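You operate a simulated robot arm through the tools that you are given. There is no shell and no other tool. Be economical: measure what you need, move in short steps, check, and stop when the job is done.

You are at the controls of a simulated two-armed robot. One attempt, no reset.

Task
Pick up the flow meter with one hand, pass it to the other hand and put it on the white shelf at station 1.
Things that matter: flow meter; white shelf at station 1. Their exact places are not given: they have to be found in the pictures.

The check looks at the end state, three seconds after you hand in, the way a careful person would. Anything else that was tipped, shoved, dropped, spilled or broken makes it a failure.

Robot
Two 7-joint arms with two-finger parallel grippers on one trunk, on a base that drives. Base frame: it is fixed to the floor where the robot stands at the start and does not move with it; the origin is under the middle of the robot, x ahead of it, y to its left, z up. Units: cm, rad, N and s.
The left shoulder is at the start at [7, 16.3, 109.5], the right one opposite. With the tool pointing down near the work surface each hand reaches from about 40 to 88 cm from the robot's upright axis, wherever it stands, measured 20 degrees to its own side. Places, roughly: white shelf at station 1 [200, 440, 80]. Payload 3.43 kg a hand.
The TCP of each hand is the grasp point between the finger pads, 3.4 cm short of the fingertips. In the tool frame z runs along the fingers and y along their closing line. The gripper opens to 12.8 cm. The fingers are 2.4 cm wide and 1.2 cm thick; the gripper's body (4.8 by 13 cm) begins 9.6 cm behind the TCP.
Orientation is told as [roll, pitch, yaw] about the base's x, y, z axes, in that order, counted from this pose: with the fingers straight down and closing along the base's y, the tool's x points along the base's -x, its y along +y and its z along -z.

Tools
- The arms move only by the tool servo_tool. It takes "left_series", "right_series" or both (then of equal length, played together; a hand with none holds still); each is a list of rows, each an object of numbers (a shift or turn left out is 0, a gripper value left out holds the last): "x", "y", "z": the shift along the base's x, y, z in mm; "wx", "wy", "wz": the turn, a rotation vector about the base's x, y, z in rad; "claw": the gripper command, from -1 (fully open) to 1 (shut), values between in proportion. In form: [{"x": .., "y": .., "z": .., "wx": .., "wy": .., "wz": .., "claw": ..}, ...]. A call has 1 to 10 rows; each row is the pose to reach, as a shift and turn from the pose commanded when the call began. A row lasts 0.2 s, in which the tool goes at most 5 cm and 0.15 rad; a call with a longer step from one row to the next is refused whole, and so is a gripper value outside its range. Where a pose cannot be reached the arm comes as near as it can. A force on the tool above 40 N (or 10 N above the force at the start of the call, whichever is more), or a blocked arm, ends the call early, and 0.2 s more pass. The fingers move at their own pace (about 15.3 cm/s each) and stop on an object; they squeeze with about 42 N. The grip force told is the motor's: it shows also when the fingers shut on nothing. Time passes only in rows, and 0.2 s behind the last, so rows that repeat a pose let the fingers close. It gives the time, the measured TCP pose, the force on the tool (base axes), the opening and the grip force at its end, in the units of the frame above (readings bear some noise), with the torque about the TCP (base axes, N m) and any sound that the robot's microphone picked up.
- Cameras (640 x 400 px; columns grow to the right, rows downward): "scene" is now at [13.04, 3.1, 132.05]; the picture's right is [0.35, -0.94, 0.00], its down [-0.54, -0.20, -0.82] and it looks along [0.76, 0.29, -0.58] (base axes); focal length 259 px, centre (320, 200). "left" rides on the left gripper at [7.6, 1.1, -16] in its tool frame; the picture's right is [-0.15, 0.99, 0.00], its down [-0.88, -0.13, -0.46] and it looks along [-0.45, -0.07, 0.89] (tool axes); focal length 234 px, centre (320, 200). "right" rides on the right gripper at [7.6, -1.1, -16] in its tool frame; the picture's right is [0.15, 0.99, 0.00], its down [-0.88, 0.13, -0.46] and it looks along [-0.45, 0.07, 0.89] (tool axes); focal length 234 px, centre (320, 200).
- camera(camera): a new picture of that camera. The clock stands still meanwhile.
- move_column(by): slides the trunk up (or, below 0, down) by that many cm; the arms and the scene camera ride with it, the base frame stays. It gives what a move gives, with no picture.
- roll_base(legs): drives the robot by 1 to 6 legs, each [ahead, left, turn to the left] in cm, cm and rad, along the robot's own axes; the way and the turn of a leg run together, so that a leg with both is an arc; at most 150 cm and 3.142 rad a leg. The arms and the cameras ride along, it lands a little off, and it stops where it bumps. It gives what a move gives.
- turn_head(pan, tilt): turns the head with the scene camera to pan (to the left, within 1.501 rad either way) and tilt (down, from -0.506 to 1.204), counted from straight ahead of the robot. It gives what a move gives.
- locate(camera, pixels): for up to 12 pixels [column, row] of the newest picture of that camera ("zoom" is the newest enlarged one), the place [x, y, z] in the base frame of the surface seen there, good to about 0.2 cm. The clock stands still meanwhile.
- close_up(camera, box): a new picture of the part [left, top, right, bottom] of that camera's present view, enlarged. The clock stands still meanwhile.
- job_done(): hands the job in; it is judged then, once.

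Work in short steps. Measure before you move; look again where a grasp or a placing could have gone wrong, and mend it. You have 80 turns and 62 pictures in all, those below and enlarged ones among them. Open the grippers and draw the arms clear of the work before you hand the job in, unless the task says otherwise; then end with one line.

The tools are called after "Request:" as a command line: name --argument value ..., lists and objects as JSON in quotes. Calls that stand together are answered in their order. servo_tool: Moves the arms, as the interface text tells. Its arguments: {"type":"object","properties":{"left_series":{"type":"array"},"right_series":{"type":"array"}},"required":[]} The other tools are called the same way: move_column (by) slides the trunk up or down; roll_base (legs) drives the base; turn_head (pan, tilt) turns the head that bears the scene camera; camera (camera) takes a picture; locate (camera, pixels) gives the place of the surface under pixels of a picture; close_up (camera, box) takes an enlarged picture of a part of a camera's view; job_done () hands the job in.

At the start:

```text
t: 0.0
left_ee_pos: [45.45, 39.54, 115.62]
left_tcp_rot: [0.001, 0.0, 0.001]
left_force: [-0.1, -0.6, 0.1]
left_ft_torque: [-0.01, 0.01, 0.03]
left_opening: 12.8
left_grip_force: 0.0
right_ee_pos: [68.89, -7.74, 109.94]
right_tcp_rot: [0.0, 0.0, 0.001]
right_force: [-0.2, 0.6, 0.3]
right_ft_torque: [-0.04, -0.02, 0.02]
right_opening: 12.81
right_grip_force: 0.0
trunk travel left (down, up): [-57.5, 36.5]
robot x, y, heading: [-0.08, 0.32, -0.0]
head pan, tilt: [0.358, 0.616]
```

scene: 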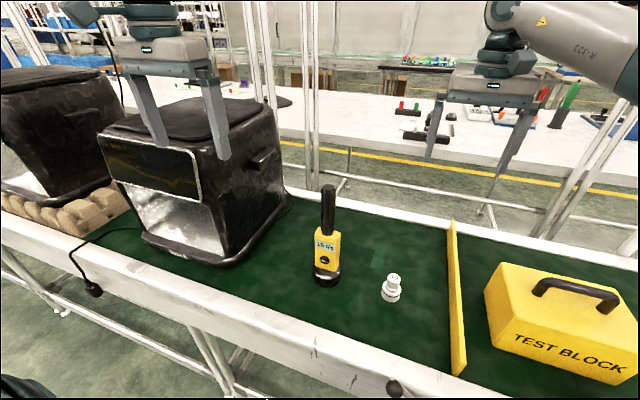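
right: 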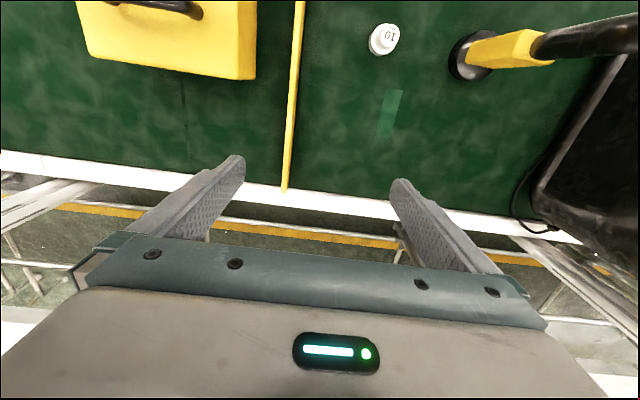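
left: 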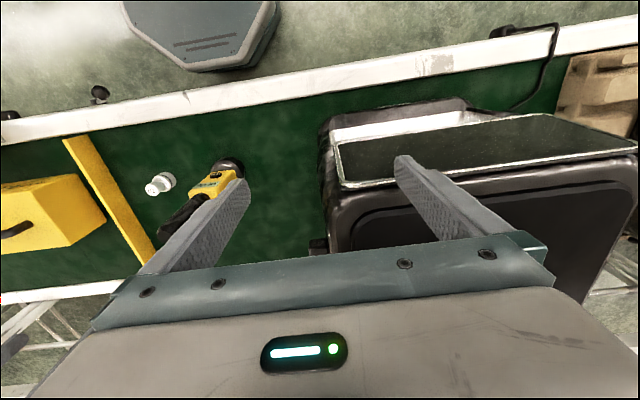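

The yellow instrument with a black stem at scene (327,245) looks like the flow meter; there is also a white piece at (391,288). I take a closer look and measure both.

Request:
close_up --camera "scene" --box '[270, 170, 430, 310]'

Request:
locate --camera "scene" --pixels '[[328, 190], [328, 225], [325, 245], [326, 265], [325, 280], [391, 280], [391, 298], [455, 240], [455, 360], [345, 215], [280, 180], [240, 260]]'

```text
2.86 times, centred on (350, 240) of scene
```

zoom: 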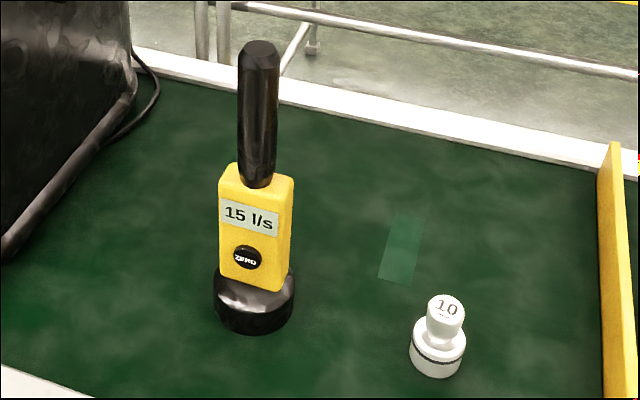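

```text
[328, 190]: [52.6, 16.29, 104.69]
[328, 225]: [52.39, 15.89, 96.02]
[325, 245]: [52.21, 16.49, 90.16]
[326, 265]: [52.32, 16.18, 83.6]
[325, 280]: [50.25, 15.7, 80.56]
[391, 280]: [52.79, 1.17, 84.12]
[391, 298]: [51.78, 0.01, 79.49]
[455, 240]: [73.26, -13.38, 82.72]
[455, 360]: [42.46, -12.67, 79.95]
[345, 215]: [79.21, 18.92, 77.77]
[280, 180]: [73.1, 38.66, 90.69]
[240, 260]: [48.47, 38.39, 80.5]
```

It reads "15 l/s": this is the flow meter, standing on a round foot at about (53, 16). Now I turn the head toward station 1 to see the shelf and the way.

Request:
turn_head --pan 1.15 --tilt 0.15

Request:
camera --camera "scene"

```text
t: 1.1
left_ee_pos: [45.41, 39.59, 115.58]
left_tcp_rot: [0.001, 0.0, 0.003]
left_force: [0.4, 0.2, -0.3]
left_ft_torque: [0.01, -0.02, -0.04]
left_opening: 12.8
left_grip_force: 0.0
right_ee_pos: [68.77, -7.81, 109.92]
right_tcp_rot: [-0.001, 0.0, 0.0]
right_force: [0.1, 0.5, 0.5]
right_ft_torque: [0.01, 0.01, -0.02]
right_opening: 12.79
right_grip_force: 0.1
trunk travel left (down, up): [-57.5, 36.5]
robot x, y, heading: [-0.01, 0.48, -0.003]
head pan, tilt: [1.15, 0.15]
```

```text
57 pictures are left
```

scene: 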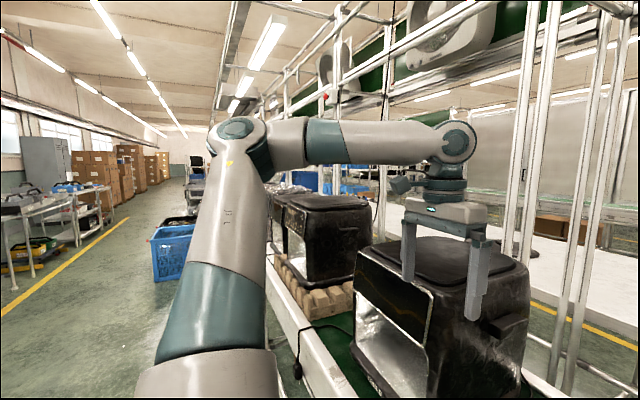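

The arm blocks part of the view; I zoom on the area between and past the ovens to search for the shelf direction.

Request:
close_up --camera "scene" --box '[240, 130, 420, 240]'

Request:
locate --camera "scene" --pixels '[[200, 175], [172, 240], [195, 190], [300, 180], [350, 188], [365, 170], [330, 160], [110, 230], [620, 270], [280, 250], [308, 340], [345, 175]]'

```text
3.56 times, centred on (330, 185) of scene
```

zoom: 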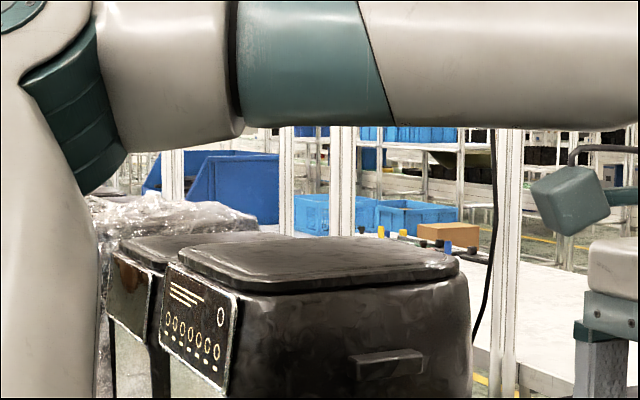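

```text
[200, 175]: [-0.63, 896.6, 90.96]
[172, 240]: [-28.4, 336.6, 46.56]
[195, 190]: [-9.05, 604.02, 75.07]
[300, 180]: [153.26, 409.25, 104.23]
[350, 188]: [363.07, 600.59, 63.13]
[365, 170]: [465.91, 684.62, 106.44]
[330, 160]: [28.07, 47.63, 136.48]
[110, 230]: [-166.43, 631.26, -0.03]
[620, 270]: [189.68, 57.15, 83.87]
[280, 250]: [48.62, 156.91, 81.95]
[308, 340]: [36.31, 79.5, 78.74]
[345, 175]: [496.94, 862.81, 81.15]
```

The far shelf will be viewed once I drive round. First the pick: the right hand goes up 5 cm and over the handle (about 54, 16), and the head looks back at the work.

Request:
servo_tool --right_series '[{"z": 50}, {"x": -37, "y": 45, "z": 60}, {"x": -60, "y": 85, "z": 60}, {"x": -90, "y": 120, "z": 60}, {"x": -110, "y": 160, "z": 60}, {"x": -130, "y": 200, "z": 60}, {"x": -148, "y": 238, "z": 60}, {"x": -148, "y": 238, "z": 60}]'

Request:
turn_head --pan 0.3 --tilt 0.62

Request:
camera --camera "scene"

Request:
camera --camera "right"

```text
refused: row 2 steps farther than a row can; nothing moved
```

```text
t: 2.3
left_ee_pos: [45.36, 39.55, 115.64]
left_tcp_rot: [0.0, 0.0, 0.002]
left_force: [-0.5, 0.4, 0.1]
left_ft_torque: [0.01, -0.01, -0.01]
left_opening: 12.81
left_grip_force: 0.0
right_ee_pos: [68.79, -7.87, 110.02]
right_tcp_rot: [0.0, 0.0, -0.001]
right_force: [0.3, -0.2, 0.1]
right_ft_torque: [0.01, 0.02, -0.01]
right_opening: 12.78
right_grip_force: 0.1
trunk travel left (down, up): [-57.5, 36.5]
robot x, y, heading: [-0.02, 0.03, -0.006]
head pan, tilt: [0.3, 0.62]
```

```text
55 pictures are left
```

scene: 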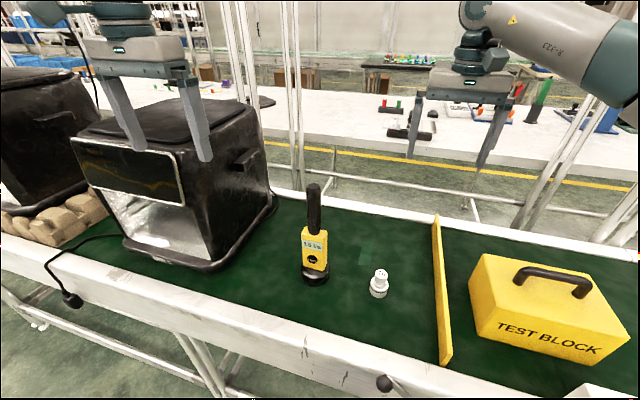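

```text
54 pictures are left
```

right: 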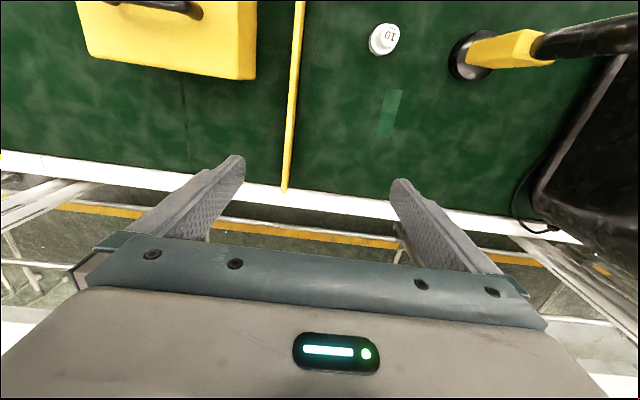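

A row stepped too far; I resend the approach with smaller steps (right hand up 6 cm, then to x ≈ 54, y ≈ 16).

Request:
servo_tool --right_series '[{"z": 45}, {"x": -15, "y": 35, "z": 70}, {"x": -40, "y": 75, "z": 70}, {"x": -65, "y": 115, "z": 70}, {"x": -90, "y": 155, "z": 70}, {"x": -115, "y": 195, "z": 70}, {"x": -135, "y": 225, "z": 70}, {"x": -148, "y": 240, "z": 70}, {"x": -148, "y": 240, "z": 70}]'

Request:
camera --camera "right"

Request:
camera --camera "scene"

```text
t: 4.3
left_ee_pos: [45.55, 39.52, 115.47]
left_tcp_rot: [0.001, -0.001, 0.002]
left_force: [0.3, 0.0, -0.3]
left_ft_torque: [0.02, -0.02, -0.02]
left_opening: 12.81
left_grip_force: 0.0
right_ee_pos: [54.07, 16.31, 116.94]
right_tcp_rot: [0.001, -0.002, -0.001]
right_force: [0.9, 0.7, -0.1]
right_ft_torque: [-0.01, 0.01, -0.03]
right_opening: 12.8
right_grip_force: 0.0
trunk travel left (down, up): [-57.5, 36.5]
robot x, y, heading: [0.08, -0.25, 0.001]
head pan, tilt: [0.3, 0.62]
```

```text
53 pictures are left
```

right: 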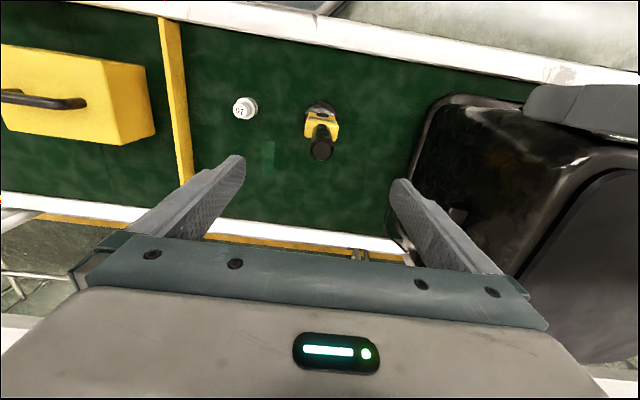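

```text
52 pictures are left
```

scene: 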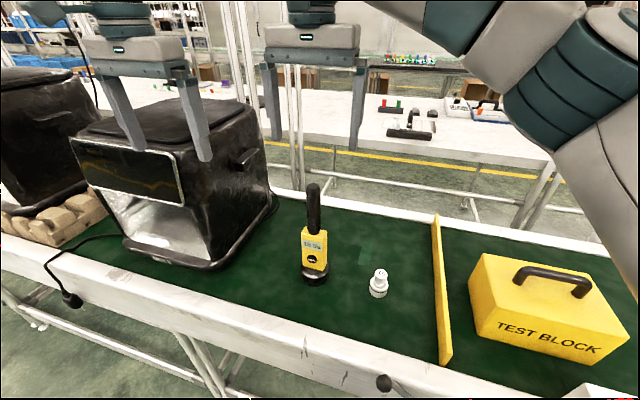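

The handle top shows at right-camera (321,148); I measure it, the foot, and the oven's near side so the left-side finger clears it.

Request:
locate --camera "right" --pixels '[[321, 148], [312, 148], [331, 148], [321, 158], [321, 138], [305, 125], [337, 125], [450, 100], [400, 210], [415, 150], [470, 213]]'

Request:
locate --camera "scene" --pixels '[[313, 187], [307, 205], [319, 205], [302, 240], [328, 240], [314, 270], [230, 250], [277, 195]]'

```text
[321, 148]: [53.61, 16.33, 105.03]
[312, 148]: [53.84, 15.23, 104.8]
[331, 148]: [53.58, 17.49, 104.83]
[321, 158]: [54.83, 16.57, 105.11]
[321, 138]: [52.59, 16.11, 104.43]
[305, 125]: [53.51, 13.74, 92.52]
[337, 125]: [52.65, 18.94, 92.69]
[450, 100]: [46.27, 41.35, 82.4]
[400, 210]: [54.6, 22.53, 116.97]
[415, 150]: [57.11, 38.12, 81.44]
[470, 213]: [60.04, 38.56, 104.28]
```

```text
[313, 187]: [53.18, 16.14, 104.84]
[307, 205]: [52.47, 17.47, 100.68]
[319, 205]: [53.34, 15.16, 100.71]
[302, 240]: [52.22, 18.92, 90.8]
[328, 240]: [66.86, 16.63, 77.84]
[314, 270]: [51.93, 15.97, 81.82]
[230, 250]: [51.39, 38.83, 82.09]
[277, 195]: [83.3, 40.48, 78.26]
```

Handle centre is about (53.8, 16.35), top z 105, and the TCP is nearly above it. I descend to z ≈ 100 and close the right gripper.

Request:
servo_tool --right_series '[{"x": -2, "z": -40, "claw": -1}, {"x": -2, "z": -80}, {"x": -2, "z": -120}, {"x": -2, "z": -150}, {"x": -2, "z": -169}, {"x": -2, "z": -169}, {"x": -2, "z": -169, "claw": 1}, {"x": -2, "z": -169, "claw": 1}, {"x": -2, "z": -169, "claw": 1}, {"x": -2, "z": -169, "claw": 1}]'

Request:
camera --camera "scene"

```text
t: 6.5
left_ee_pos: [45.49, 39.49, 115.63]
left_tcp_rot: [0.001, -0.002, 0.002]
left_force: [0.3, 0.8, -0.1]
left_ft_torque: [0.01, 0.01, -0.04]
left_opening: 12.8
left_grip_force: 0.1
right_ee_pos: [53.86, 16.21, 99.89]
right_tcp_rot: [0.0, 0.001, 0.0]
right_force: [-0.2, -0.3, -0.9]
right_ft_torque: [0.16, -0.02, 0.02]
right_opening: 2.9
right_grip_force: 42.3
trunk travel left (down, up): [-57.5, 36.5]
robot x, y, heading: [0.31, 0.26, -0.002]
head pan, tilt: [0.3, 0.62]
```

```text
51 pictures are left
```

scene: 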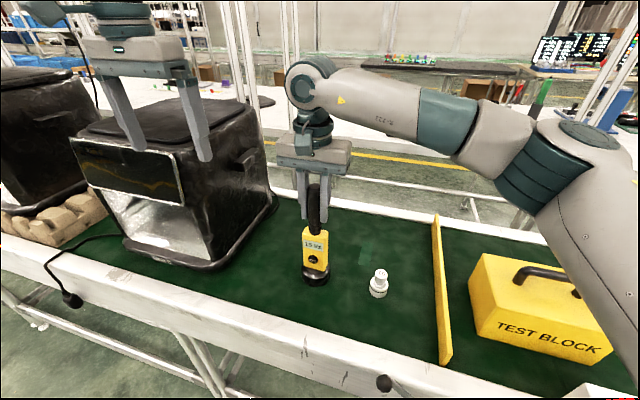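

The handle is gripped (opening 2.9, 42 N). I lift straight up 18 cm.

Request:
servo_tool --right_series '[{"z": 15, "claw": 1}, {"z": 40}, {"z": 80}, {"z": 120}, {"z": 160}, {"z": 180}, {"z": 180}]'

Request:
camera --camera "scene"

```text
t: 8.1
left_ee_pos: [45.49, 39.46, 115.66]
left_tcp_rot: [0.0, 0.001, 0.002]
left_force: [0.5, -0.3, -0.8]
left_ft_torque: [-0.01, 0.01, 0.03]
left_opening: 12.82
left_grip_force: 0.1
right_ee_pos: [53.91, 16.11, 118.1]
right_tcp_rot: [0.0, 0.001, 0.0]
right_force: [0.7, -0.7, -2.6]
right_ft_torque: [-0.07, 0.0, 0.02]
right_opening: 2.93
right_grip_force: 41.8
trunk travel left (down, up): [-57.5, 36.5]
robot x, y, heading: [0.07, 0.23, 0.005]
head pan, tilt: [0.3, 0.62]
```

```text
50 pictures are left
```

scene: 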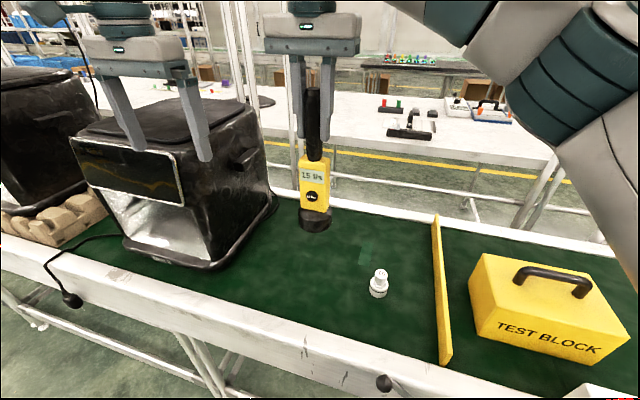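

Held and light (about 2.6 N). I move the right hand to about (64, 8, 118) and at the same time raise the left hand and pitch it to point forward and 30° down, so that it can take the yellow body by its sides.

Request:
servo_tool --left_series '[{"z": 30}, {"z": 50, "wy": -0.15}, {"z": 50, "wy": -0.3}, {"z": 50, "wy": -0.45}, {"z": 50, "wy": -0.6}, {"z": 50, "wy": -0.75}, {"z": 50, "wy": -0.9}, {"z": 50, "wy": -1.047}, {"z": 50, "wy": -1.047}]' --right_series '[{"x": 15, "y": -10, "claw": 1}, {"x": 30, "y": -20}, {"x": 45, "y": -30}, {"x": 60, "y": -40}, {"x": 75, "y": -50}, {"x": 90, "y": -65}, {"x": 100, "y": -80}, {"x": 100, "y": -80}, {"x": 100, "y": -80}]'

Request:
camera --camera "scene"

```text
t: 10.1
left_ee_pos: [45.61, 39.44, 120.61]
left_tcp_rot: [-0.001, -1.048, 0.002]
left_force: [0.2, -0.6, 0.2]
left_ft_torque: [-0.01, 0.03, 0.01]
left_opening: 12.8
left_grip_force: 0.0
right_ee_pos: [63.84, 8.33, 118.09]
right_tcp_rot: [0.002, 0.002, 0.001]
right_force: [0.1, -0.3, -3.5]
right_ft_torque: [-0.11, 0.01, -0.03]
right_opening: 2.94
right_grip_force: 42.0
trunk travel left (down, up): [-57.5, 36.5]
robot x, y, heading: [0.25, -0.05, -0.004]
head pan, tilt: [0.3, 0.62]
```

```text
49 pictures are left
```

scene: 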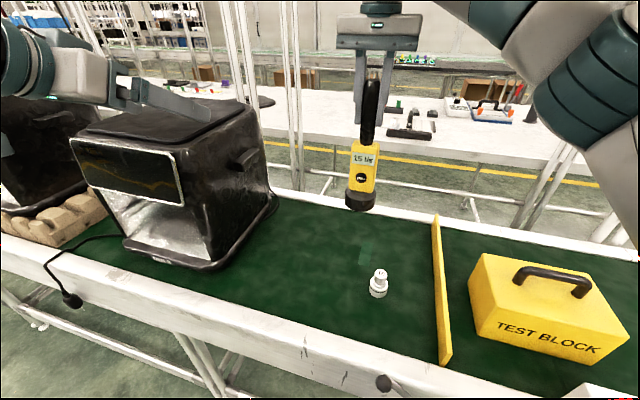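

Both poses reached. I measure the body, at scene (363,165), before bringing the left hand in front of it.

Request:
locate --camera "scene" --pixels '[[364, 146], [353, 165], [373, 165], [363, 180], [361, 200], [371, 100], [362, 188]]'

Request:
servo_tool --left_series '[{"x": 0, "y": -40}, {"x": 10, "y": -80}, {"x": 20, "y": -120, "z": -10}, {"x": 30, "y": -160, "z": -20}, {"x": 40, "y": -200, "z": -30}, {"x": 50, "y": -240, "z": -40}, {"x": 60, "y": -280, "z": -50}, {"x": 60, "y": -311, "z": -60}, {"x": 60, "y": -311, "z": -60}]'

Request:
camera --camera "left"

Request:
camera --camera "scene"

```text
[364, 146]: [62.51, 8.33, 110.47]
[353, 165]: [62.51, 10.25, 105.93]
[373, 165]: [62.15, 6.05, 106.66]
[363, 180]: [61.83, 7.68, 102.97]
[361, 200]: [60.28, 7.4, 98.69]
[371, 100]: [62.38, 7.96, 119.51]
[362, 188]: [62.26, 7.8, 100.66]
```

```text
t: 12.1
left_ee_pos: [51.81, 11.82, 115.16]
left_tcp_rot: [-0.004, -1.048, 0.005]
left_force: [0.5, 0.0, -0.6]
left_ft_torque: [0.02, -0.01, 0.03]
left_opening: 12.8
left_grip_force: 0.0
left hand out of reach, approached as far as the arm can: row 2, 3, 4, 5, 7, 8, 9
right_ee_pos: [63.74, 8.23, 118.13]
right_tcp_rot: [-0.002, -0.001, 0.0]
right_force: [-0.5, -0.9, -2.9]
right_ft_torque: [0.08, -0.02, 0.01]
right_opening: 2.91
right_grip_force: 41.8
trunk travel left (down, up): [-57.5, 36.5]
robot x, y, heading: [0.15, 0.09, 0.003]
head pan, tilt: [0.3, 0.62]
```

```text
48 pictures are left
```

left: 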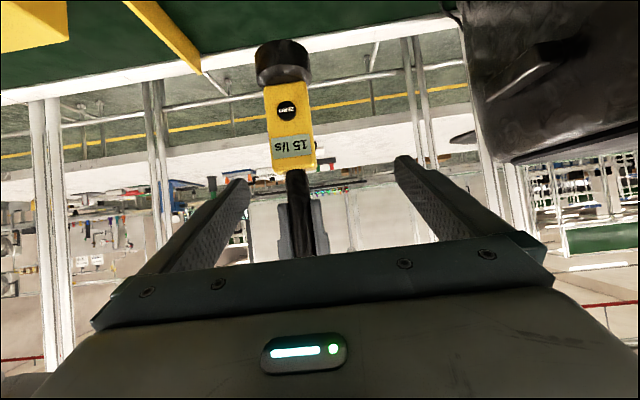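

```text
47 pictures are left
```

scene: 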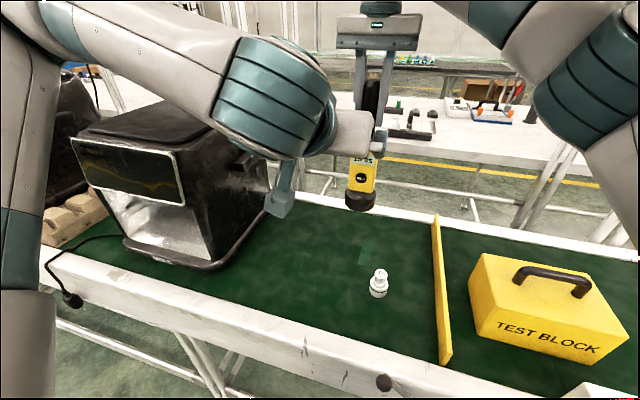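

The left hand is stopped short in y (out of reach there, at y 11.8). I shift both hands left together to y ≈ 20, which suits the left arm better.

Request:
servo_tool --left_series '[{"y": 20}, {"y": 40}, {"y": 60}, {"y": 80, "z": -3}, {"y": 112, "z": -5}, {"y": 112, "z": -5}, {"y": 112, "z": -5}]' --right_series '[{"y": 20, "claw": 1}, {"y": 45}, {"y": 70}, {"y": 95}, {"y": 117}, {"y": 117}, {"y": 117}]'

Request:
camera --camera "left"

```text
t: 13.7
left_ee_pos: [53.21, 22.96, 115.34]
left_tcp_rot: [0.001, -1.045, 0.002]
left_force: [0.5, -0.4, -0.1]
left_ft_torque: [0.01, 0.02, -0.03]
left_opening: 12.79
left_grip_force: 0.1
left hand out of reach, approached as far as the arm can: row 3, 4, 5, 6, 7
right_ee_pos: [62.76, 17.73, 117.47]
right_tcp_rot: [0.002, -0.003, -0.002]
right_force: [-0.1, 0.4, -2.8]
right_ft_torque: [0.07, 0.0, -0.03]
right_opening: 2.94
right_grip_force: 41.9
right hand out of reach, approached as far as the arm can: row 4, 5, 6, 7
trunk travel left (down, up): [-57.5, 36.5]
robot x, y, heading: [-0.17, 0.15, -0.002]
head pan, tilt: [0.3, 0.62]
```

```text
46 pictures are left
```

left: 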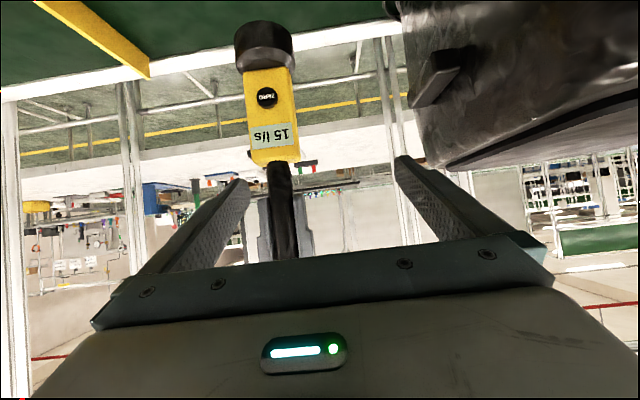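

The left hand's limit here is being too close to its shoulder; farther out should be fine. The meter is at about (62.7, 17.7); I align the left hand in y first, then check in the wrist view before moving forward.

Request:
servo_tool --left_series '[{"y": -25, "z": -10}, {"y": -48, "z": -25}, {"y": -53, "z": -30}, {"y": -53, "z": -30}]'

Request:
camera --camera "left"

```text
t: 14.7
left_ee_pos: [53.94, 17.5, 112.72]
left_tcp_rot: [-0.001, -1.048, 0.004]
left_force: [-0.4, -0.1, -1.0]
left_ft_torque: [0.03, 0.0, 0.03]
left_opening: 12.77
left_grip_force: 0.0
left hand out of reach, approached as far as the arm can: row 1, 2, 3, 4
right_ee_pos: [62.67, 17.79, 117.55]
right_tcp_rot: [0.001, -0.002, 0.002]
right_force: [0.0, 0.2, -2.5]
right_ft_torque: [-0.08, 0.0, 0.0]
right_opening: 2.92
right_grip_force: 42.2
trunk travel left (down, up): [-57.5, 36.5]
robot x, y, heading: [-0.02, -0.07, 0.002]
head pan, tilt: [0.3, 0.62]
```

```text
45 pictures are left
```

left: 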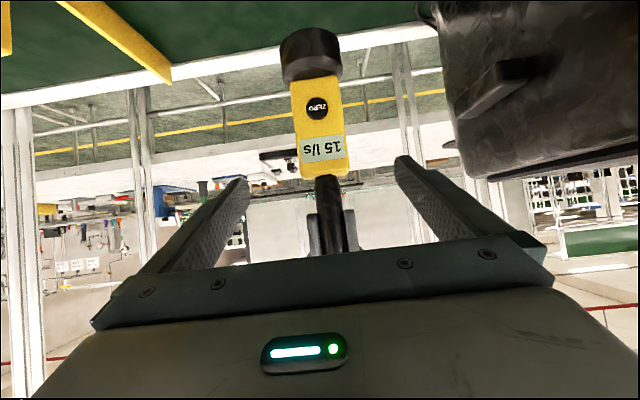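

Aligned: the body hangs between the fingers at (320,125). I measure its corners from this view.

Request:
locate --camera "left" --pixels '[[294, 125], [341, 125], [318, 85], [324, 170], [312, 45], [330, 190], [346, 150], [302, 150]]'

```text
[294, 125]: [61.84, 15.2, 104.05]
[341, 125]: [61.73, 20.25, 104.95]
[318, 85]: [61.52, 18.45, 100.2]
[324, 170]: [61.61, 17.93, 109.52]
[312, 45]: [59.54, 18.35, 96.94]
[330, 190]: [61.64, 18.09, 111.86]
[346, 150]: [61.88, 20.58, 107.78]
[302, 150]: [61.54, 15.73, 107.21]
```

Body front face x ≈ 61.7, centre y ≈ 17.9, z 100–111. I advance the left TCP to (63, 17.9, 106) and close it on the side faces.

Request:
servo_tool --left_series '[{"x": 25, "y": 4, "z": -25, "claw": -1}, {"x": 55, "y": 4, "z": -45}, {"x": 80, "y": 4, "z": -60}, {"x": 91, "y": 4, "z": -67}, {"x": 91, "y": 4, "z": -67}, {"x": 91, "y": 4, "z": -67}]'

Request:
camera --camera "left"

Request:
camera --camera "scene"

```text
t: 16.1
left_ee_pos: [63.13, 17.84, 105.96]
left_tcp_rot: [-0.002, -1.048, 0.002]
left_force: [0.3, 0.2, -0.2]
left_ft_torque: [-0.02, -0.04, -0.01]
left_opening: 12.8
left_grip_force: 0.0
right_ee_pos: [62.75, 17.8, 117.47]
right_tcp_rot: [0.003, -0.001, -0.001]
right_force: [0.3, 0.7, -3.3]
right_ft_torque: [0.2, 0.0, 0.0]
right_opening: 2.91
right_grip_force: 42.0
trunk travel left (down, up): [-57.5, 36.5]
robot x, y, heading: [0.21, -0.04, -0.004]
head pan, tilt: [0.3, 0.62]
```

```text
44 pictures are left
```

left: 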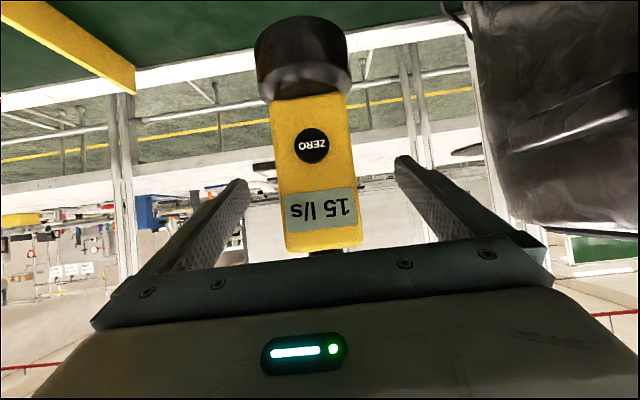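

```text
43 pictures are left
```

scene: 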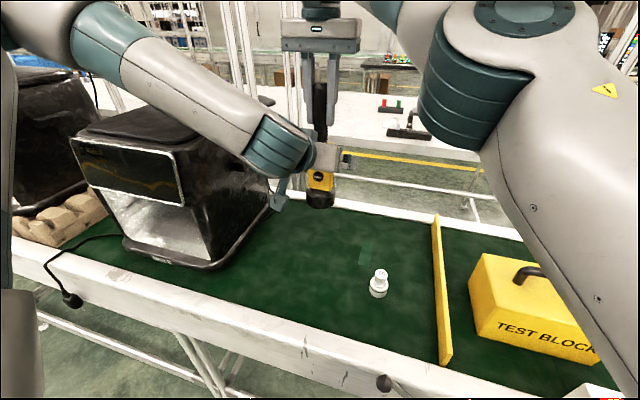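

The body is between the left fingers and nothing touches. I close the left gripper.

Request:
servo_tool --left_series '[{"claw": 0.0}, {"claw": 1}, {"claw": 1}, {"claw": 1}, {"claw": 1}]'

Request:
camera --camera "left"

```text
t: 17.3
left_ee_pos: [63.09, 17.92, 105.81]
left_tcp_rot: [-0.002, -1.05, 0.003]
left_force: [0.6, -5.2, -1.8]
left_ft_torque: [-0.3, -0.23, -0.28]
left_opening: 5.65
left_grip_force: 42.0
right_ee_pos: [62.77, 17.74, 117.52]
right_tcp_rot: [0.003, -0.003, -0.001]
right_force: [-0.4, 5.6, 0.3]
right_ft_torque: [1.03, 0.28, 0.3]
right_opening: 2.92
right_grip_force: 41.7
trunk travel left (down, up): [-57.5, 36.5]
robot x, y, heading: [0.07, -0.03, -0.002]
head pan, tilt: [0.3, 0.62]
```

```text
42 pictures are left
```

left: 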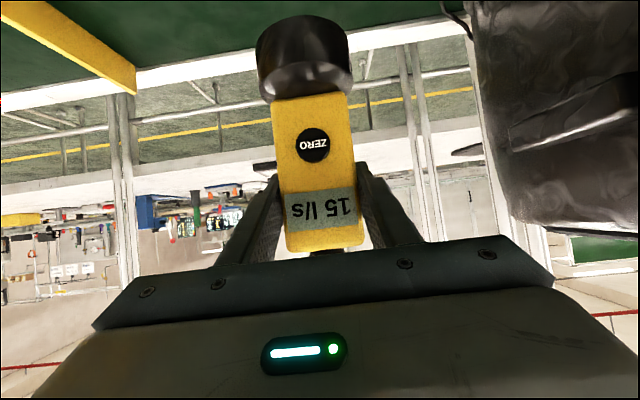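

Left holds it (opening 5.65, 42 N). Now the right hand opens and rises clear.

Request:
servo_tool --right_series '[{"claw": 0.2}, {"claw": -0.3}, {"claw": -0.3}, {"z": 30, "claw": -0.3}, {"z": 70}, {"z": 110}, {"z": 110, "y": -40}, {"z": 110, "y": -80}, {"z": 110, "y": -120}, {"z": 110, "y": -120}]'

Request:
camera --camera "scene"

```text
t: 19.3
left_ee_pos: [64.0, 19.58, 105.55]
left_tcp_rot: [-0.017, -1.036, 0.028]
left_force: [-0.4, -0.4, 0.2]
left_ft_torque: [0.04, 0.01, 0.05]
left_opening: 5.55
left_grip_force: 41.8
right_ee_pos: [65.42, 8.98, 118.74]
right_tcp_rot: [-0.018, 0.166, 0.027]
right_force: [-0.2, -1.3, 0.8]
right_ft_torque: [0.18, -0.11, 0.03]
right_opening: 8.33
right_grip_force: 0.0
right hand out of reach, approached as far as the arm can: row 4, 5, 6, 7, 8
trunk travel left (down, up): [-57.5, 36.5]
robot x, y, heading: [-0.12, 0.31, 0.014]
head pan, tilt: [0.3, 0.62]
stopped in row 10 (right hand): the arm was blocked; the commanded pose is now the measured one
```

```text
41 pictures are left
```

scene: 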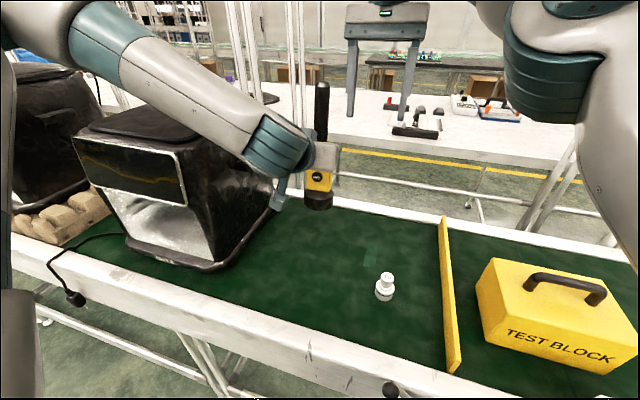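

The right hand could not rise and slid sideways; it is now clear of the handle, and the meter is still in the left hand. I move the right hand further away and check the grasp in the left view.

Request:
servo_tool --right_series '[{"y": -25, "x": 0}, {"y": -60, "x": 0, "wy": -0.08}, {"y": -100, "x": -10, "wy": -0.16}, {"y": -140, "x": -20, "wy": -0.16}, {"y": -180, "x": -40, "wy": -0.16}, {"y": -215, "x": -70, "wy": -0.16}, {"y": -250, "x": -100, "wy": -0.16}, {"y": -250, "x": -100, "wy": -0.16}]'

Request:
camera --camera "left"

Request:
close_up --camera "scene" --box '[240, 60, 400, 220]'

```text
t: 21.1
left_ee_pos: [62.97, 18.65, 105.84]
left_tcp_rot: [-0.007, -1.047, 0.015]
left_force: [0.7, 0.0, -2.7]
left_ft_torque: [0.01, -0.03, -0.01]
left_opening: 5.58
left_grip_force: 41.9
right_ee_pos: [54.2, -17.18, 120.05]
right_tcp_rot: [-0.012, -0.017, 0.017]
right_force: [-0.4, -0.1, 0.9]
right_ft_torque: [-0.02, 0.06, 0.02]
right_opening: 8.33
right_grip_force: 0.0
trunk travel left (down, up): [-57.5, 36.5]
robot x, y, heading: [-0.22, 0.49, 0.006]
head pan, tilt: [0.3, 0.62]
```

```text
40 pictures are left
```

left: 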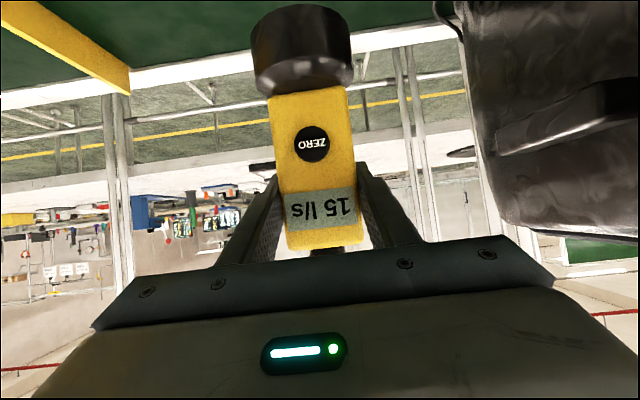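

```text
2.50 times, centred on (320, 140) of scene
```

zoom: 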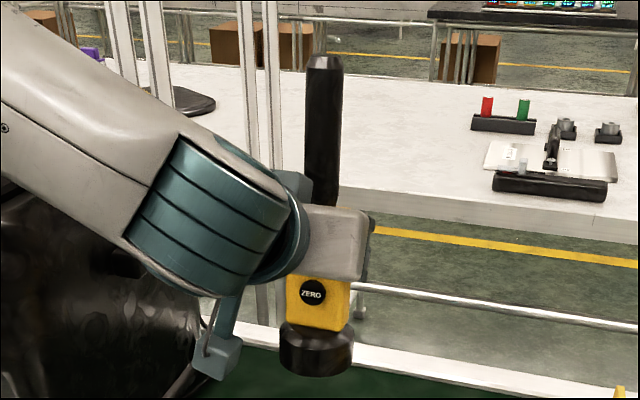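

The meter is firm in the left hand, nearly upright. Before driving I look left/behind for free floor.

Request:
turn_head --pan 1.5 --tilt 0.4

Request:
camera --camera "scene"

Request:
turn_head --pan -1.5 --tilt 0.4

Request:
camera --camera "scene"

```text
t: 22.5
left_ee_pos: [62.8, 18.7, 105.83]
left_tcp_rot: [-0.006, -1.047, 0.014]
left_force: [-0.9, -0.8, -2.5]
left_ft_torque: [-0.03, 0.01, -0.01]
left_opening: 5.57
left_grip_force: 41.9
right_ee_pos: [54.07, -17.3, 120.18]
right_tcp_rot: [-0.012, -0.017, 0.017]
right_force: [0.5, -0.3, 0.4]
right_ft_torque: [0.01, 0.02, 0.03]
right_opening: 8.33
right_grip_force: 0.0
trunk travel left (down, up): [-57.5, 36.5]
robot x, y, heading: [0.24, 0.14, 0.007]
head pan, tilt: [1.499, 0.4]
```

```text
38 pictures are left
```

scene: 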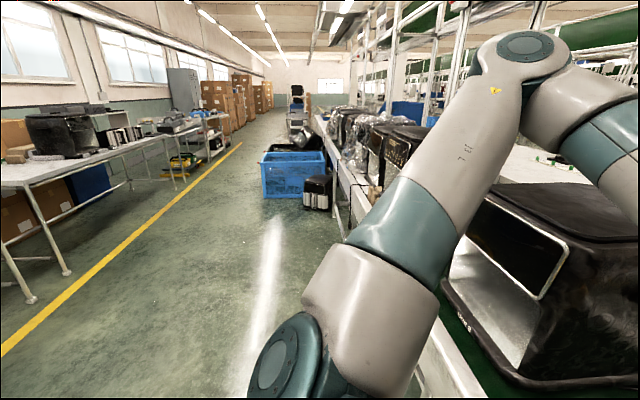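

```text
t: 25.1
left_ee_pos: [62.79, 18.6, 106.05]
left_tcp_rot: [-0.004, -1.046, 0.014]
left_force: [-0.6, 0.2, -3.3]
left_ft_torque: [-0.03, 0.03, 0.02]
left_opening: 5.56
left_grip_force: 42.4
right_ee_pos: [54.13, -17.29, 119.98]
right_tcp_rot: [-0.011, -0.017, 0.016]
right_force: [0.3, 0.0, 0.4]
right_ft_torque: [-0.01, 0.04, -0.03]
right_opening: 8.29
right_grip_force: 0.1
trunk travel left (down, up): [-57.5, 36.5]
robot x, y, heading: [-0.38, 0.07, 0.006]
head pan, tilt: [-1.499, 0.4]
```

```text
37 pictures are left
```

scene: 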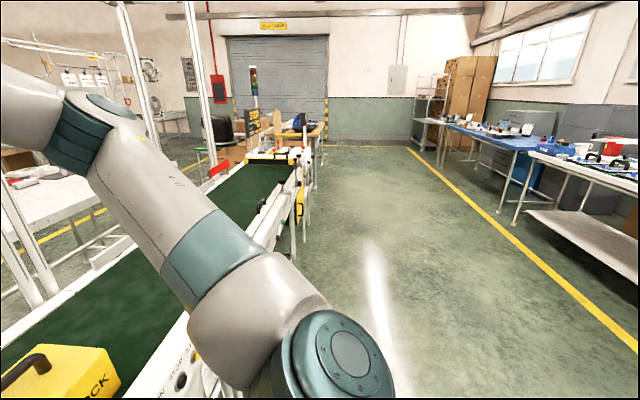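

Floor behind is free up to the yellow line. I measure the conveyor's right end and the gap beyond it.

Request:
locate --camera "scene" --pixels '[[310, 190], [290, 235], [285, 155], [185, 150], [100, 215], [60, 230], [45, 285], [360, 150], [490, 205], [215, 190], [128, 160], [240, 165]]'

Request:
roll_base --legs '[[-55, 0, 0]]'

Request:
turn_head --pan 0.9 --tilt 0.1

Request:
camera --camera "scene"

```text
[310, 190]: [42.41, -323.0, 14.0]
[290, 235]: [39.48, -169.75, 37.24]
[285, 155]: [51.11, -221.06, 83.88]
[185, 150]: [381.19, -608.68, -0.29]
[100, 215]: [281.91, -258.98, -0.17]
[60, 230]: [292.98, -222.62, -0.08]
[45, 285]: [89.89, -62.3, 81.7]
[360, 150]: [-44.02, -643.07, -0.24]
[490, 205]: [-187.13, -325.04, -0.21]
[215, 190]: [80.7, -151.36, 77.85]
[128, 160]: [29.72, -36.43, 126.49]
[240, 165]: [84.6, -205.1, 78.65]
```

```text
t: 26.2
left_ee_pos: [58.69, 18.58, 105.9]
left_tcp_rot: [-0.006, -1.046, 0.015]
left_force: [0.2, 0.0, -1.7]
left_ft_torque: [0.0, -0.02, 0.02]
left_opening: 5.58
left_grip_force: 42.1
right_ee_pos: [50.48, -17.31, 119.79]
right_tcp_rot: [-0.007, -0.012, 0.005]
right_force: [6.6, 0.4, -0.1]
right_ft_torque: [-0.05, 1.21, -0.01]
right_opening: 8.31
right_grip_force: 0.1
trunk travel left (down, up): [-57.5, 36.5]
robot x, y, heading: [-4.48, 0.25, 0.011]
head pan, tilt: [-1.499, 0.4]
stopped in leg 1: the force on the tool passed its limit (the readings are from after the stop); the commanded pose is now the measured one
```

```text
t: 28.4
left_ee_pos: [58.67, 18.62, 106.02]
left_tcp_rot: [-0.006, -1.045, 0.014]
left_force: [0.8, -0.6, -3.0]
left_ft_torque: [-0.01, 0.0, -0.02]
left_opening: 5.55
left_grip_force: 41.7
right_ee_pos: [50.49, -17.31, 119.84]
right_tcp_rot: [-0.011, -0.013, 0.006]
right_force: [7.9, 0.4, -3.7]
right_ft_torque: [-0.17, 0.96, -0.1]
right_opening: 8.33
right_grip_force: 0.0
trunk travel left (down, up): [-57.5, 36.5]
robot x, y, heading: [-4.48, 0.51, 0.012]
head pan, tilt: [0.901, 0.099]
```

```text
36 pictures are left
```

scene: 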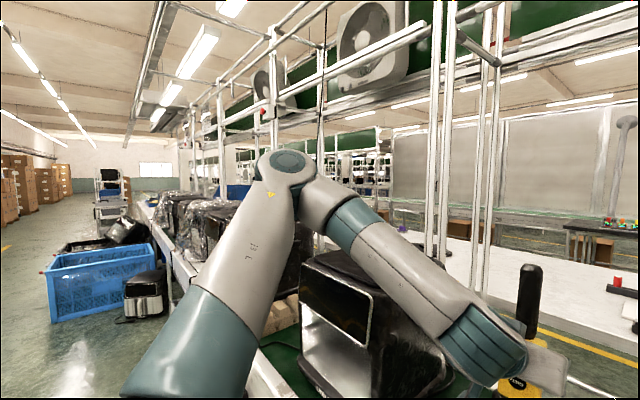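

The drive stopped: the right hand feels about +8 N in x. I look at what is touching it.

Request:
turn_head --pan -0.45 --tilt 0.3

Request:
camera --camera "scene"

Request:
camera --camera "right"

```text
t: 29.9
left_ee_pos: [58.84, 18.57, 106.01]
left_tcp_rot: [-0.003, -1.045, 0.013]
left_force: [0.6, 0.6, -3.1]
left_ft_torque: [0.0, 0.01, -0.01]
left_opening: 5.57
left_grip_force: 42.1
right_ee_pos: [50.49, -17.55, 119.93]
right_tcp_rot: [-0.009, -0.011, 0.004]
right_force: [8.2, 0.6, -1.9]
right_ft_torque: [-0.11, 1.27, -0.05]
right_opening: 8.32
right_grip_force: 0.0
trunk travel left (down, up): [-57.5, 36.5]
robot x, y, heading: [-4.25, 0.04, 0.005]
head pan, tilt: [-0.45, 0.3]
```

```text
35 pictures are left
```

scene: 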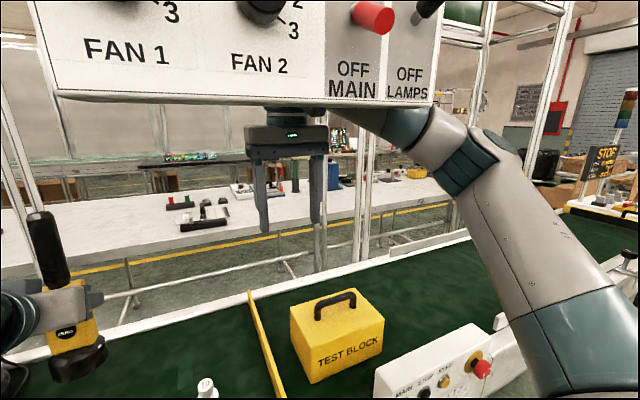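

```text
34 pictures are left
```

right: 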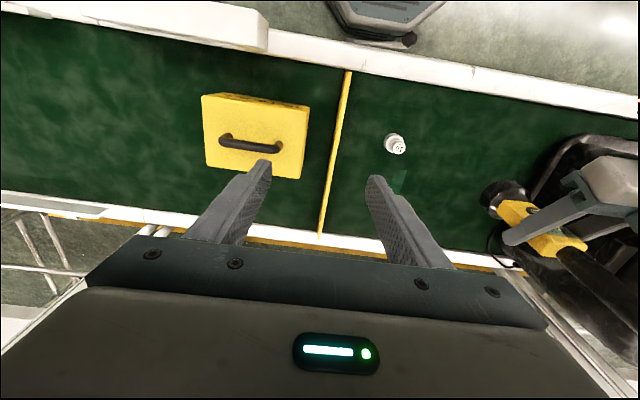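

A hanging control panel (FAN 1 / FAN 2 / MAIN / LAMPS) is between the head and the right wrist. I move forward a little to break contact and measure the panel's edges.

Request:
locate --camera "scene" --pixels '[[60, 92], [200, 96], [320, 102], [430, 103], [435, 50], [370, 18], [45, 30], [270, 112], [400, 130], [480, 160], [530, 280]]'

Request:
servo_tool --right_series '[{"x": 20}, {"x": 40}, {"x": 40}]'

```text
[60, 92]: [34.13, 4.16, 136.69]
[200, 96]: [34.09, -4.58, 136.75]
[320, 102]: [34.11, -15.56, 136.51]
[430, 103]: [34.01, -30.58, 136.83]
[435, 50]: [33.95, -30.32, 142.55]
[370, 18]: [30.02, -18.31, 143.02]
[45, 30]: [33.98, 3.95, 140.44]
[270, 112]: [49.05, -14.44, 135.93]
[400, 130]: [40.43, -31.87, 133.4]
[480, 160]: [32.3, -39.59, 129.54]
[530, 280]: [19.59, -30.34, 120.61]
```

```text
t: 30.7
left_ee_pos: [58.52, 18.69, 106.13]
left_tcp_rot: [-0.004, -1.048, 0.015]
left_force: [-0.2, 0.7, -3.1]
left_ft_torque: [0.02, 0.03, 0.02]
left_opening: 5.57
left_grip_force: 41.6
right_ee_pos: [54.13, -17.38, 120.0]
right_tcp_rot: [-0.009, -0.016, 0.004]
right_force: [-1.2, 0.3, -0.1]
right_ft_torque: [0.02, -0.02, -0.01]
right_opening: 8.33
right_grip_force: 0.1
trunk travel left (down, up): [-57.5, 36.5]
robot x, y, heading: [-4.86, 0.16, 0.008]
head pan, tilt: [-0.45, 0.3]
```

The panel spans y −30 to +4.5 at x ≥ 34 with its bottom at z 136.7; the right hand touched it from behind. I must lower the right hand under it, so I measure the test block below it first.

Request:
locate --camera "scene" --pixels '[[337, 296], [292, 312], [383, 318], [322, 300], [252, 300], [440, 350], [495, 370], [380, 385], [482, 368]]'

Request:
move_column --by -6

```text
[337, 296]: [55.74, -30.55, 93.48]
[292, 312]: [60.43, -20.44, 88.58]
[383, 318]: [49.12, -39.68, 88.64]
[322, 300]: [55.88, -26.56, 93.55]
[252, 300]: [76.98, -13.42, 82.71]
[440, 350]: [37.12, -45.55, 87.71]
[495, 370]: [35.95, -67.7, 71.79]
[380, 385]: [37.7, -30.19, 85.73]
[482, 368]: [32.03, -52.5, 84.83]
```

```text
t: 31.7
left_ee_pos: [58.63, 18.54, 99.97]
left_tcp_rot: [-0.005, -1.049, 0.013]
left_force: [-0.3, 0.6, -2.6]
left_ft_torque: [0.0, 0.0, -0.01]
left_opening: 5.55
left_grip_force: 42.1
right_ee_pos: [54.2, -17.38, 114.04]
right_tcp_rot: [-0.01, -0.011, 0.006]
right_force: [0.4, 0.1, 0.2]
right_ft_torque: [0.0, -0.05, -0.01]
right_opening: 8.31
right_grip_force: 0.1
trunk travel left (down, up): [-51.5, 42.5]
robot x, y, heading: [-4.21, 0.16, 0.006]
head pan, tilt: [-0.45, 0.3]
```

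Block top 88.6, handle 94, at y < −20. I move the right hand to y ≈ −8 and down to z ≈ 97 so its wrist passes under the panel.

Request:
servo_tool --right_series '[{"y": 25, "z": -10}, {"y": 50, "z": -30}, {"y": 75, "z": -60}, {"y": 90, "z": -95}, {"y": 90, "z": -130}, {"y": 90, "z": -165}, {"y": 90, "z": -170}, {"y": 90, "z": -170}]'

Request:
turn_head --pan -0.2 --tilt 0.3

Request:
camera --camera "scene"

```text
t: 33.5
left_ee_pos: [58.71, 18.62, 100.08]
left_tcp_rot: [-0.005, -1.049, 0.014]
left_force: [-0.6, -0.7, -1.9]
left_ft_torque: [0.03, -0.02, -0.01]
left_opening: 5.55
left_grip_force: 41.9
right_ee_pos: [54.18, -8.32, 96.89]
right_tcp_rot: [-0.007, -0.014, 0.004]
right_force: [0.0, 0.1, 0.2]
right_ft_torque: [0.01, 0.0, -0.04]
right_opening: 8.32
right_grip_force: 0.2
trunk travel left (down, up): [-51.5, 42.5]
robot x, y, heading: [-4.52, 0.0, 0.009]
head pan, tilt: [-0.45, 0.3]
```

```text
t: 34.3
left_ee_pos: [58.63, 18.55, 99.92]
left_tcp_rot: [-0.003, -1.047, 0.015]
left_force: [-0.7, 0.3, -2.7]
left_ft_torque: [0.04, -0.03, -0.01]
left_opening: 5.57
left_grip_force: 42.1
right_ee_pos: [54.21, -8.25, 96.97]
right_tcp_rot: [-0.008, -0.015, 0.007]
right_force: [-0.4, 0.0, 0.6]
right_ft_torque: [0.0, 0.04, -0.04]
right_opening: 8.33
right_grip_force: 0.1
trunk travel left (down, up): [-51.5, 42.5]
robot x, y, heading: [-4.28, 0.12, 0.012]
head pan, tilt: [-0.201, 0.3]
```

```text
33 pictures are left
```

scene: 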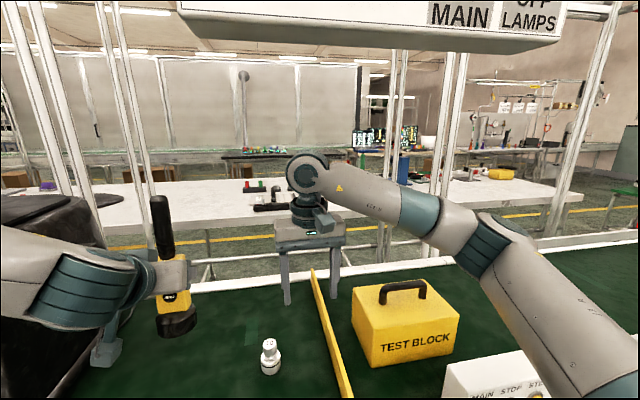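

The right wrist is now well under the panel. I back away 55 cm.

Request:
roll_base --legs '[[-55, 0, 0]]'

Request:
turn_head --pan 0.6 --tilt 0.1

Request:
camera --camera "scene"

```text
t: 37.5
left_ee_pos: [3.53, 18.03, 99.98]
left_tcp_rot: [-0.005, -1.048, 0.012]
left_force: [0.7, -0.3, -2.6]
left_ft_torque: [0.01, -0.02, 0.0]
left_opening: 5.58
left_grip_force: 42.0
right_ee_pos: [-1.08, -8.82, 97.01]
right_tcp_rot: [-0.007, -0.013, 0.001]
right_force: [-0.2, -0.7, 0.9]
right_ft_torque: [0.02, -0.01, -0.01]
right_opening: 8.35
right_grip_force: 0.0
trunk travel left (down, up): [-51.5, 42.5]
robot x, y, heading: [-59.37, 0.11, 0.002]
head pan, tilt: [-0.201, 0.3]
```

```text
t: 38.6
left_ee_pos: [3.56, 17.97, 100.05]
left_tcp_rot: [-0.005, -1.046, 0.012]
left_force: [0.2, 0.8, -2.8]
left_ft_torque: [0.02, 0.01, 0.03]
left_opening: 5.56
left_grip_force: 41.6
right_ee_pos: [-0.93, -8.9, 96.94]
right_tcp_rot: [-0.009, -0.014, 0.002]
right_force: [-0.2, 0.1, -0.2]
right_ft_torque: [0.03, 0.01, -0.02]
right_opening: 8.3
right_grip_force: 0.2
trunk travel left (down, up): [-51.5, 42.5]
robot x, y, heading: [-59.57, -0.13, 0.002]
head pan, tilt: [0.6, 0.099]
```

```text
32 pictures are left
```

scene: 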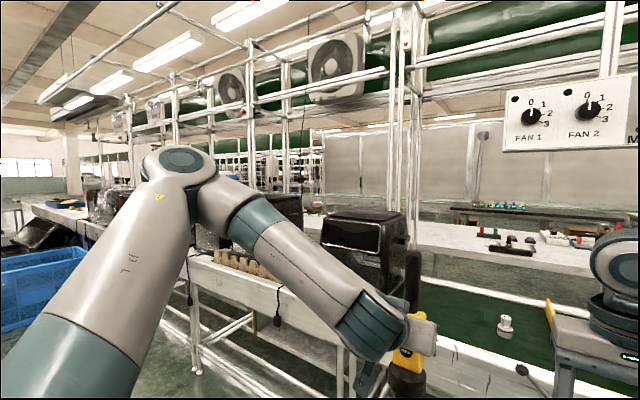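

Clear of the line. I turn the robot left by 1.05 rad to face the shelf direction and raise the column for a view over the ovens.

Request:
roll_base --legs '[[0, 0, 1.05]]'

Request:
move_column --by 40

Request:
turn_head --pan 0.0 --tilt 0.15

Request:
camera --camera "scene"

```text
t: 41.7
left_ee_pos: [-44.52, 63.85, 100.05]
left_tcp_rot: [-0.006, -1.047, 1.07]
left_force: [0.3, -0.1, -3.5]
left_ft_torque: [0.01, -0.02, -0.02]
left_opening: 5.55
left_grip_force: 41.7
right_ee_pos: [-23.36, 46.72, 96.95]
right_tcp_rot: [-0.009, -0.014, 1.062]
right_force: [-1.1, -0.4, 0.4]
right_ft_torque: [-0.01, -0.01, 0.02]
right_opening: 8.33
right_grip_force: 0.0
trunk travel left (down, up): [-51.5, 42.5]
robot x, y, heading: [-59.46, 0.23, 1.066]
head pan, tilt: [0.6, 0.099]
```

```text
t: 45.5
left_ee_pos: [-44.41, 63.81, 140.06]
left_tcp_rot: [-0.004, -1.048, 1.07]
left_force: [0.3, -0.5, -3.5]
left_ft_torque: [-0.03, 0.03, 0.02]
left_opening: 5.57
left_grip_force: 42.4
right_ee_pos: [-23.26, 46.67, 136.99]
right_tcp_rot: [-0.008, -0.015, 1.06]
right_force: [0.4, -1.2, 0.1]
right_ft_torque: [0.03, 0.0, 0.0]
right_opening: 8.31
right_grip_force: 0.0
trunk travel left (down, up): [-91.5, 2.5]
robot x, y, heading: [-59.7, -0.17, 1.061]
head pan, tilt: [0.6, 0.099]
```

```text
t: 46.5
left_ee_pos: [-44.46, 63.82, 140.16]
left_tcp_rot: [-0.006, -1.048, 1.07]
left_force: [-0.2, -0.1, -3.2]
left_ft_torque: [-0.01, 0.0, 0.02]
left_opening: 5.55
left_grip_force: 41.5
right_ee_pos: [-23.25, 46.61, 136.91]
right_tcp_rot: [-0.008, -0.015, 1.06]
right_force: [-0.6, 0.2, 0.3]
right_ft_torque: [-0.01, -0.04, 0.01]
right_opening: 8.3
right_grip_force: 0.0
trunk travel left (down, up): [-91.5, 2.5]
robot x, y, heading: [-59.55, -0.13, 1.062]
head pan, tilt: [0.0, 0.15]
```

```text
31 pictures are left
```

scene: 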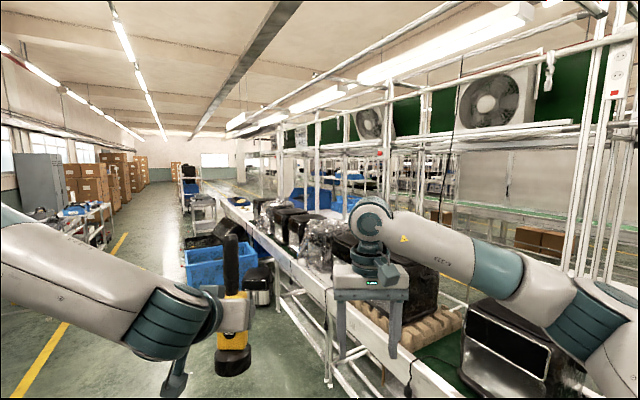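

I zoom into the region around (350,185), where the shelf should lie.

Request:
close_up --camera "scene" --box '[220, 130, 420, 255]'

Request:
locate --camera "scene" --pixels '[[345, 203], [310, 195], [330, 180], [355, 182], [270, 225], [238, 200], [215, 200], [200, 210], [325, 215], [300, 215], [280, 195], [252, 205]]'

```text
3.20 times, centred on (320, 192) of scene
```

zoom: 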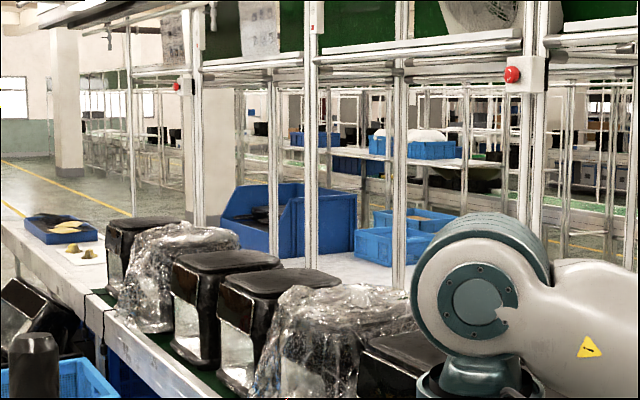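

```text
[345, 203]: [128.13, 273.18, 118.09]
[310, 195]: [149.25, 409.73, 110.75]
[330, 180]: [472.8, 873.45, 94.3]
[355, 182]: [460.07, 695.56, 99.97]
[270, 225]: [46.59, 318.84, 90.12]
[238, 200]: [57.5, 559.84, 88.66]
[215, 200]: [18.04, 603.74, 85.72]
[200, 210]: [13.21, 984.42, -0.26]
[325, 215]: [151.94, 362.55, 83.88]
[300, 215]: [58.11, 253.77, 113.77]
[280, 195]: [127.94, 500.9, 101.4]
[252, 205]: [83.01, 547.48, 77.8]
```

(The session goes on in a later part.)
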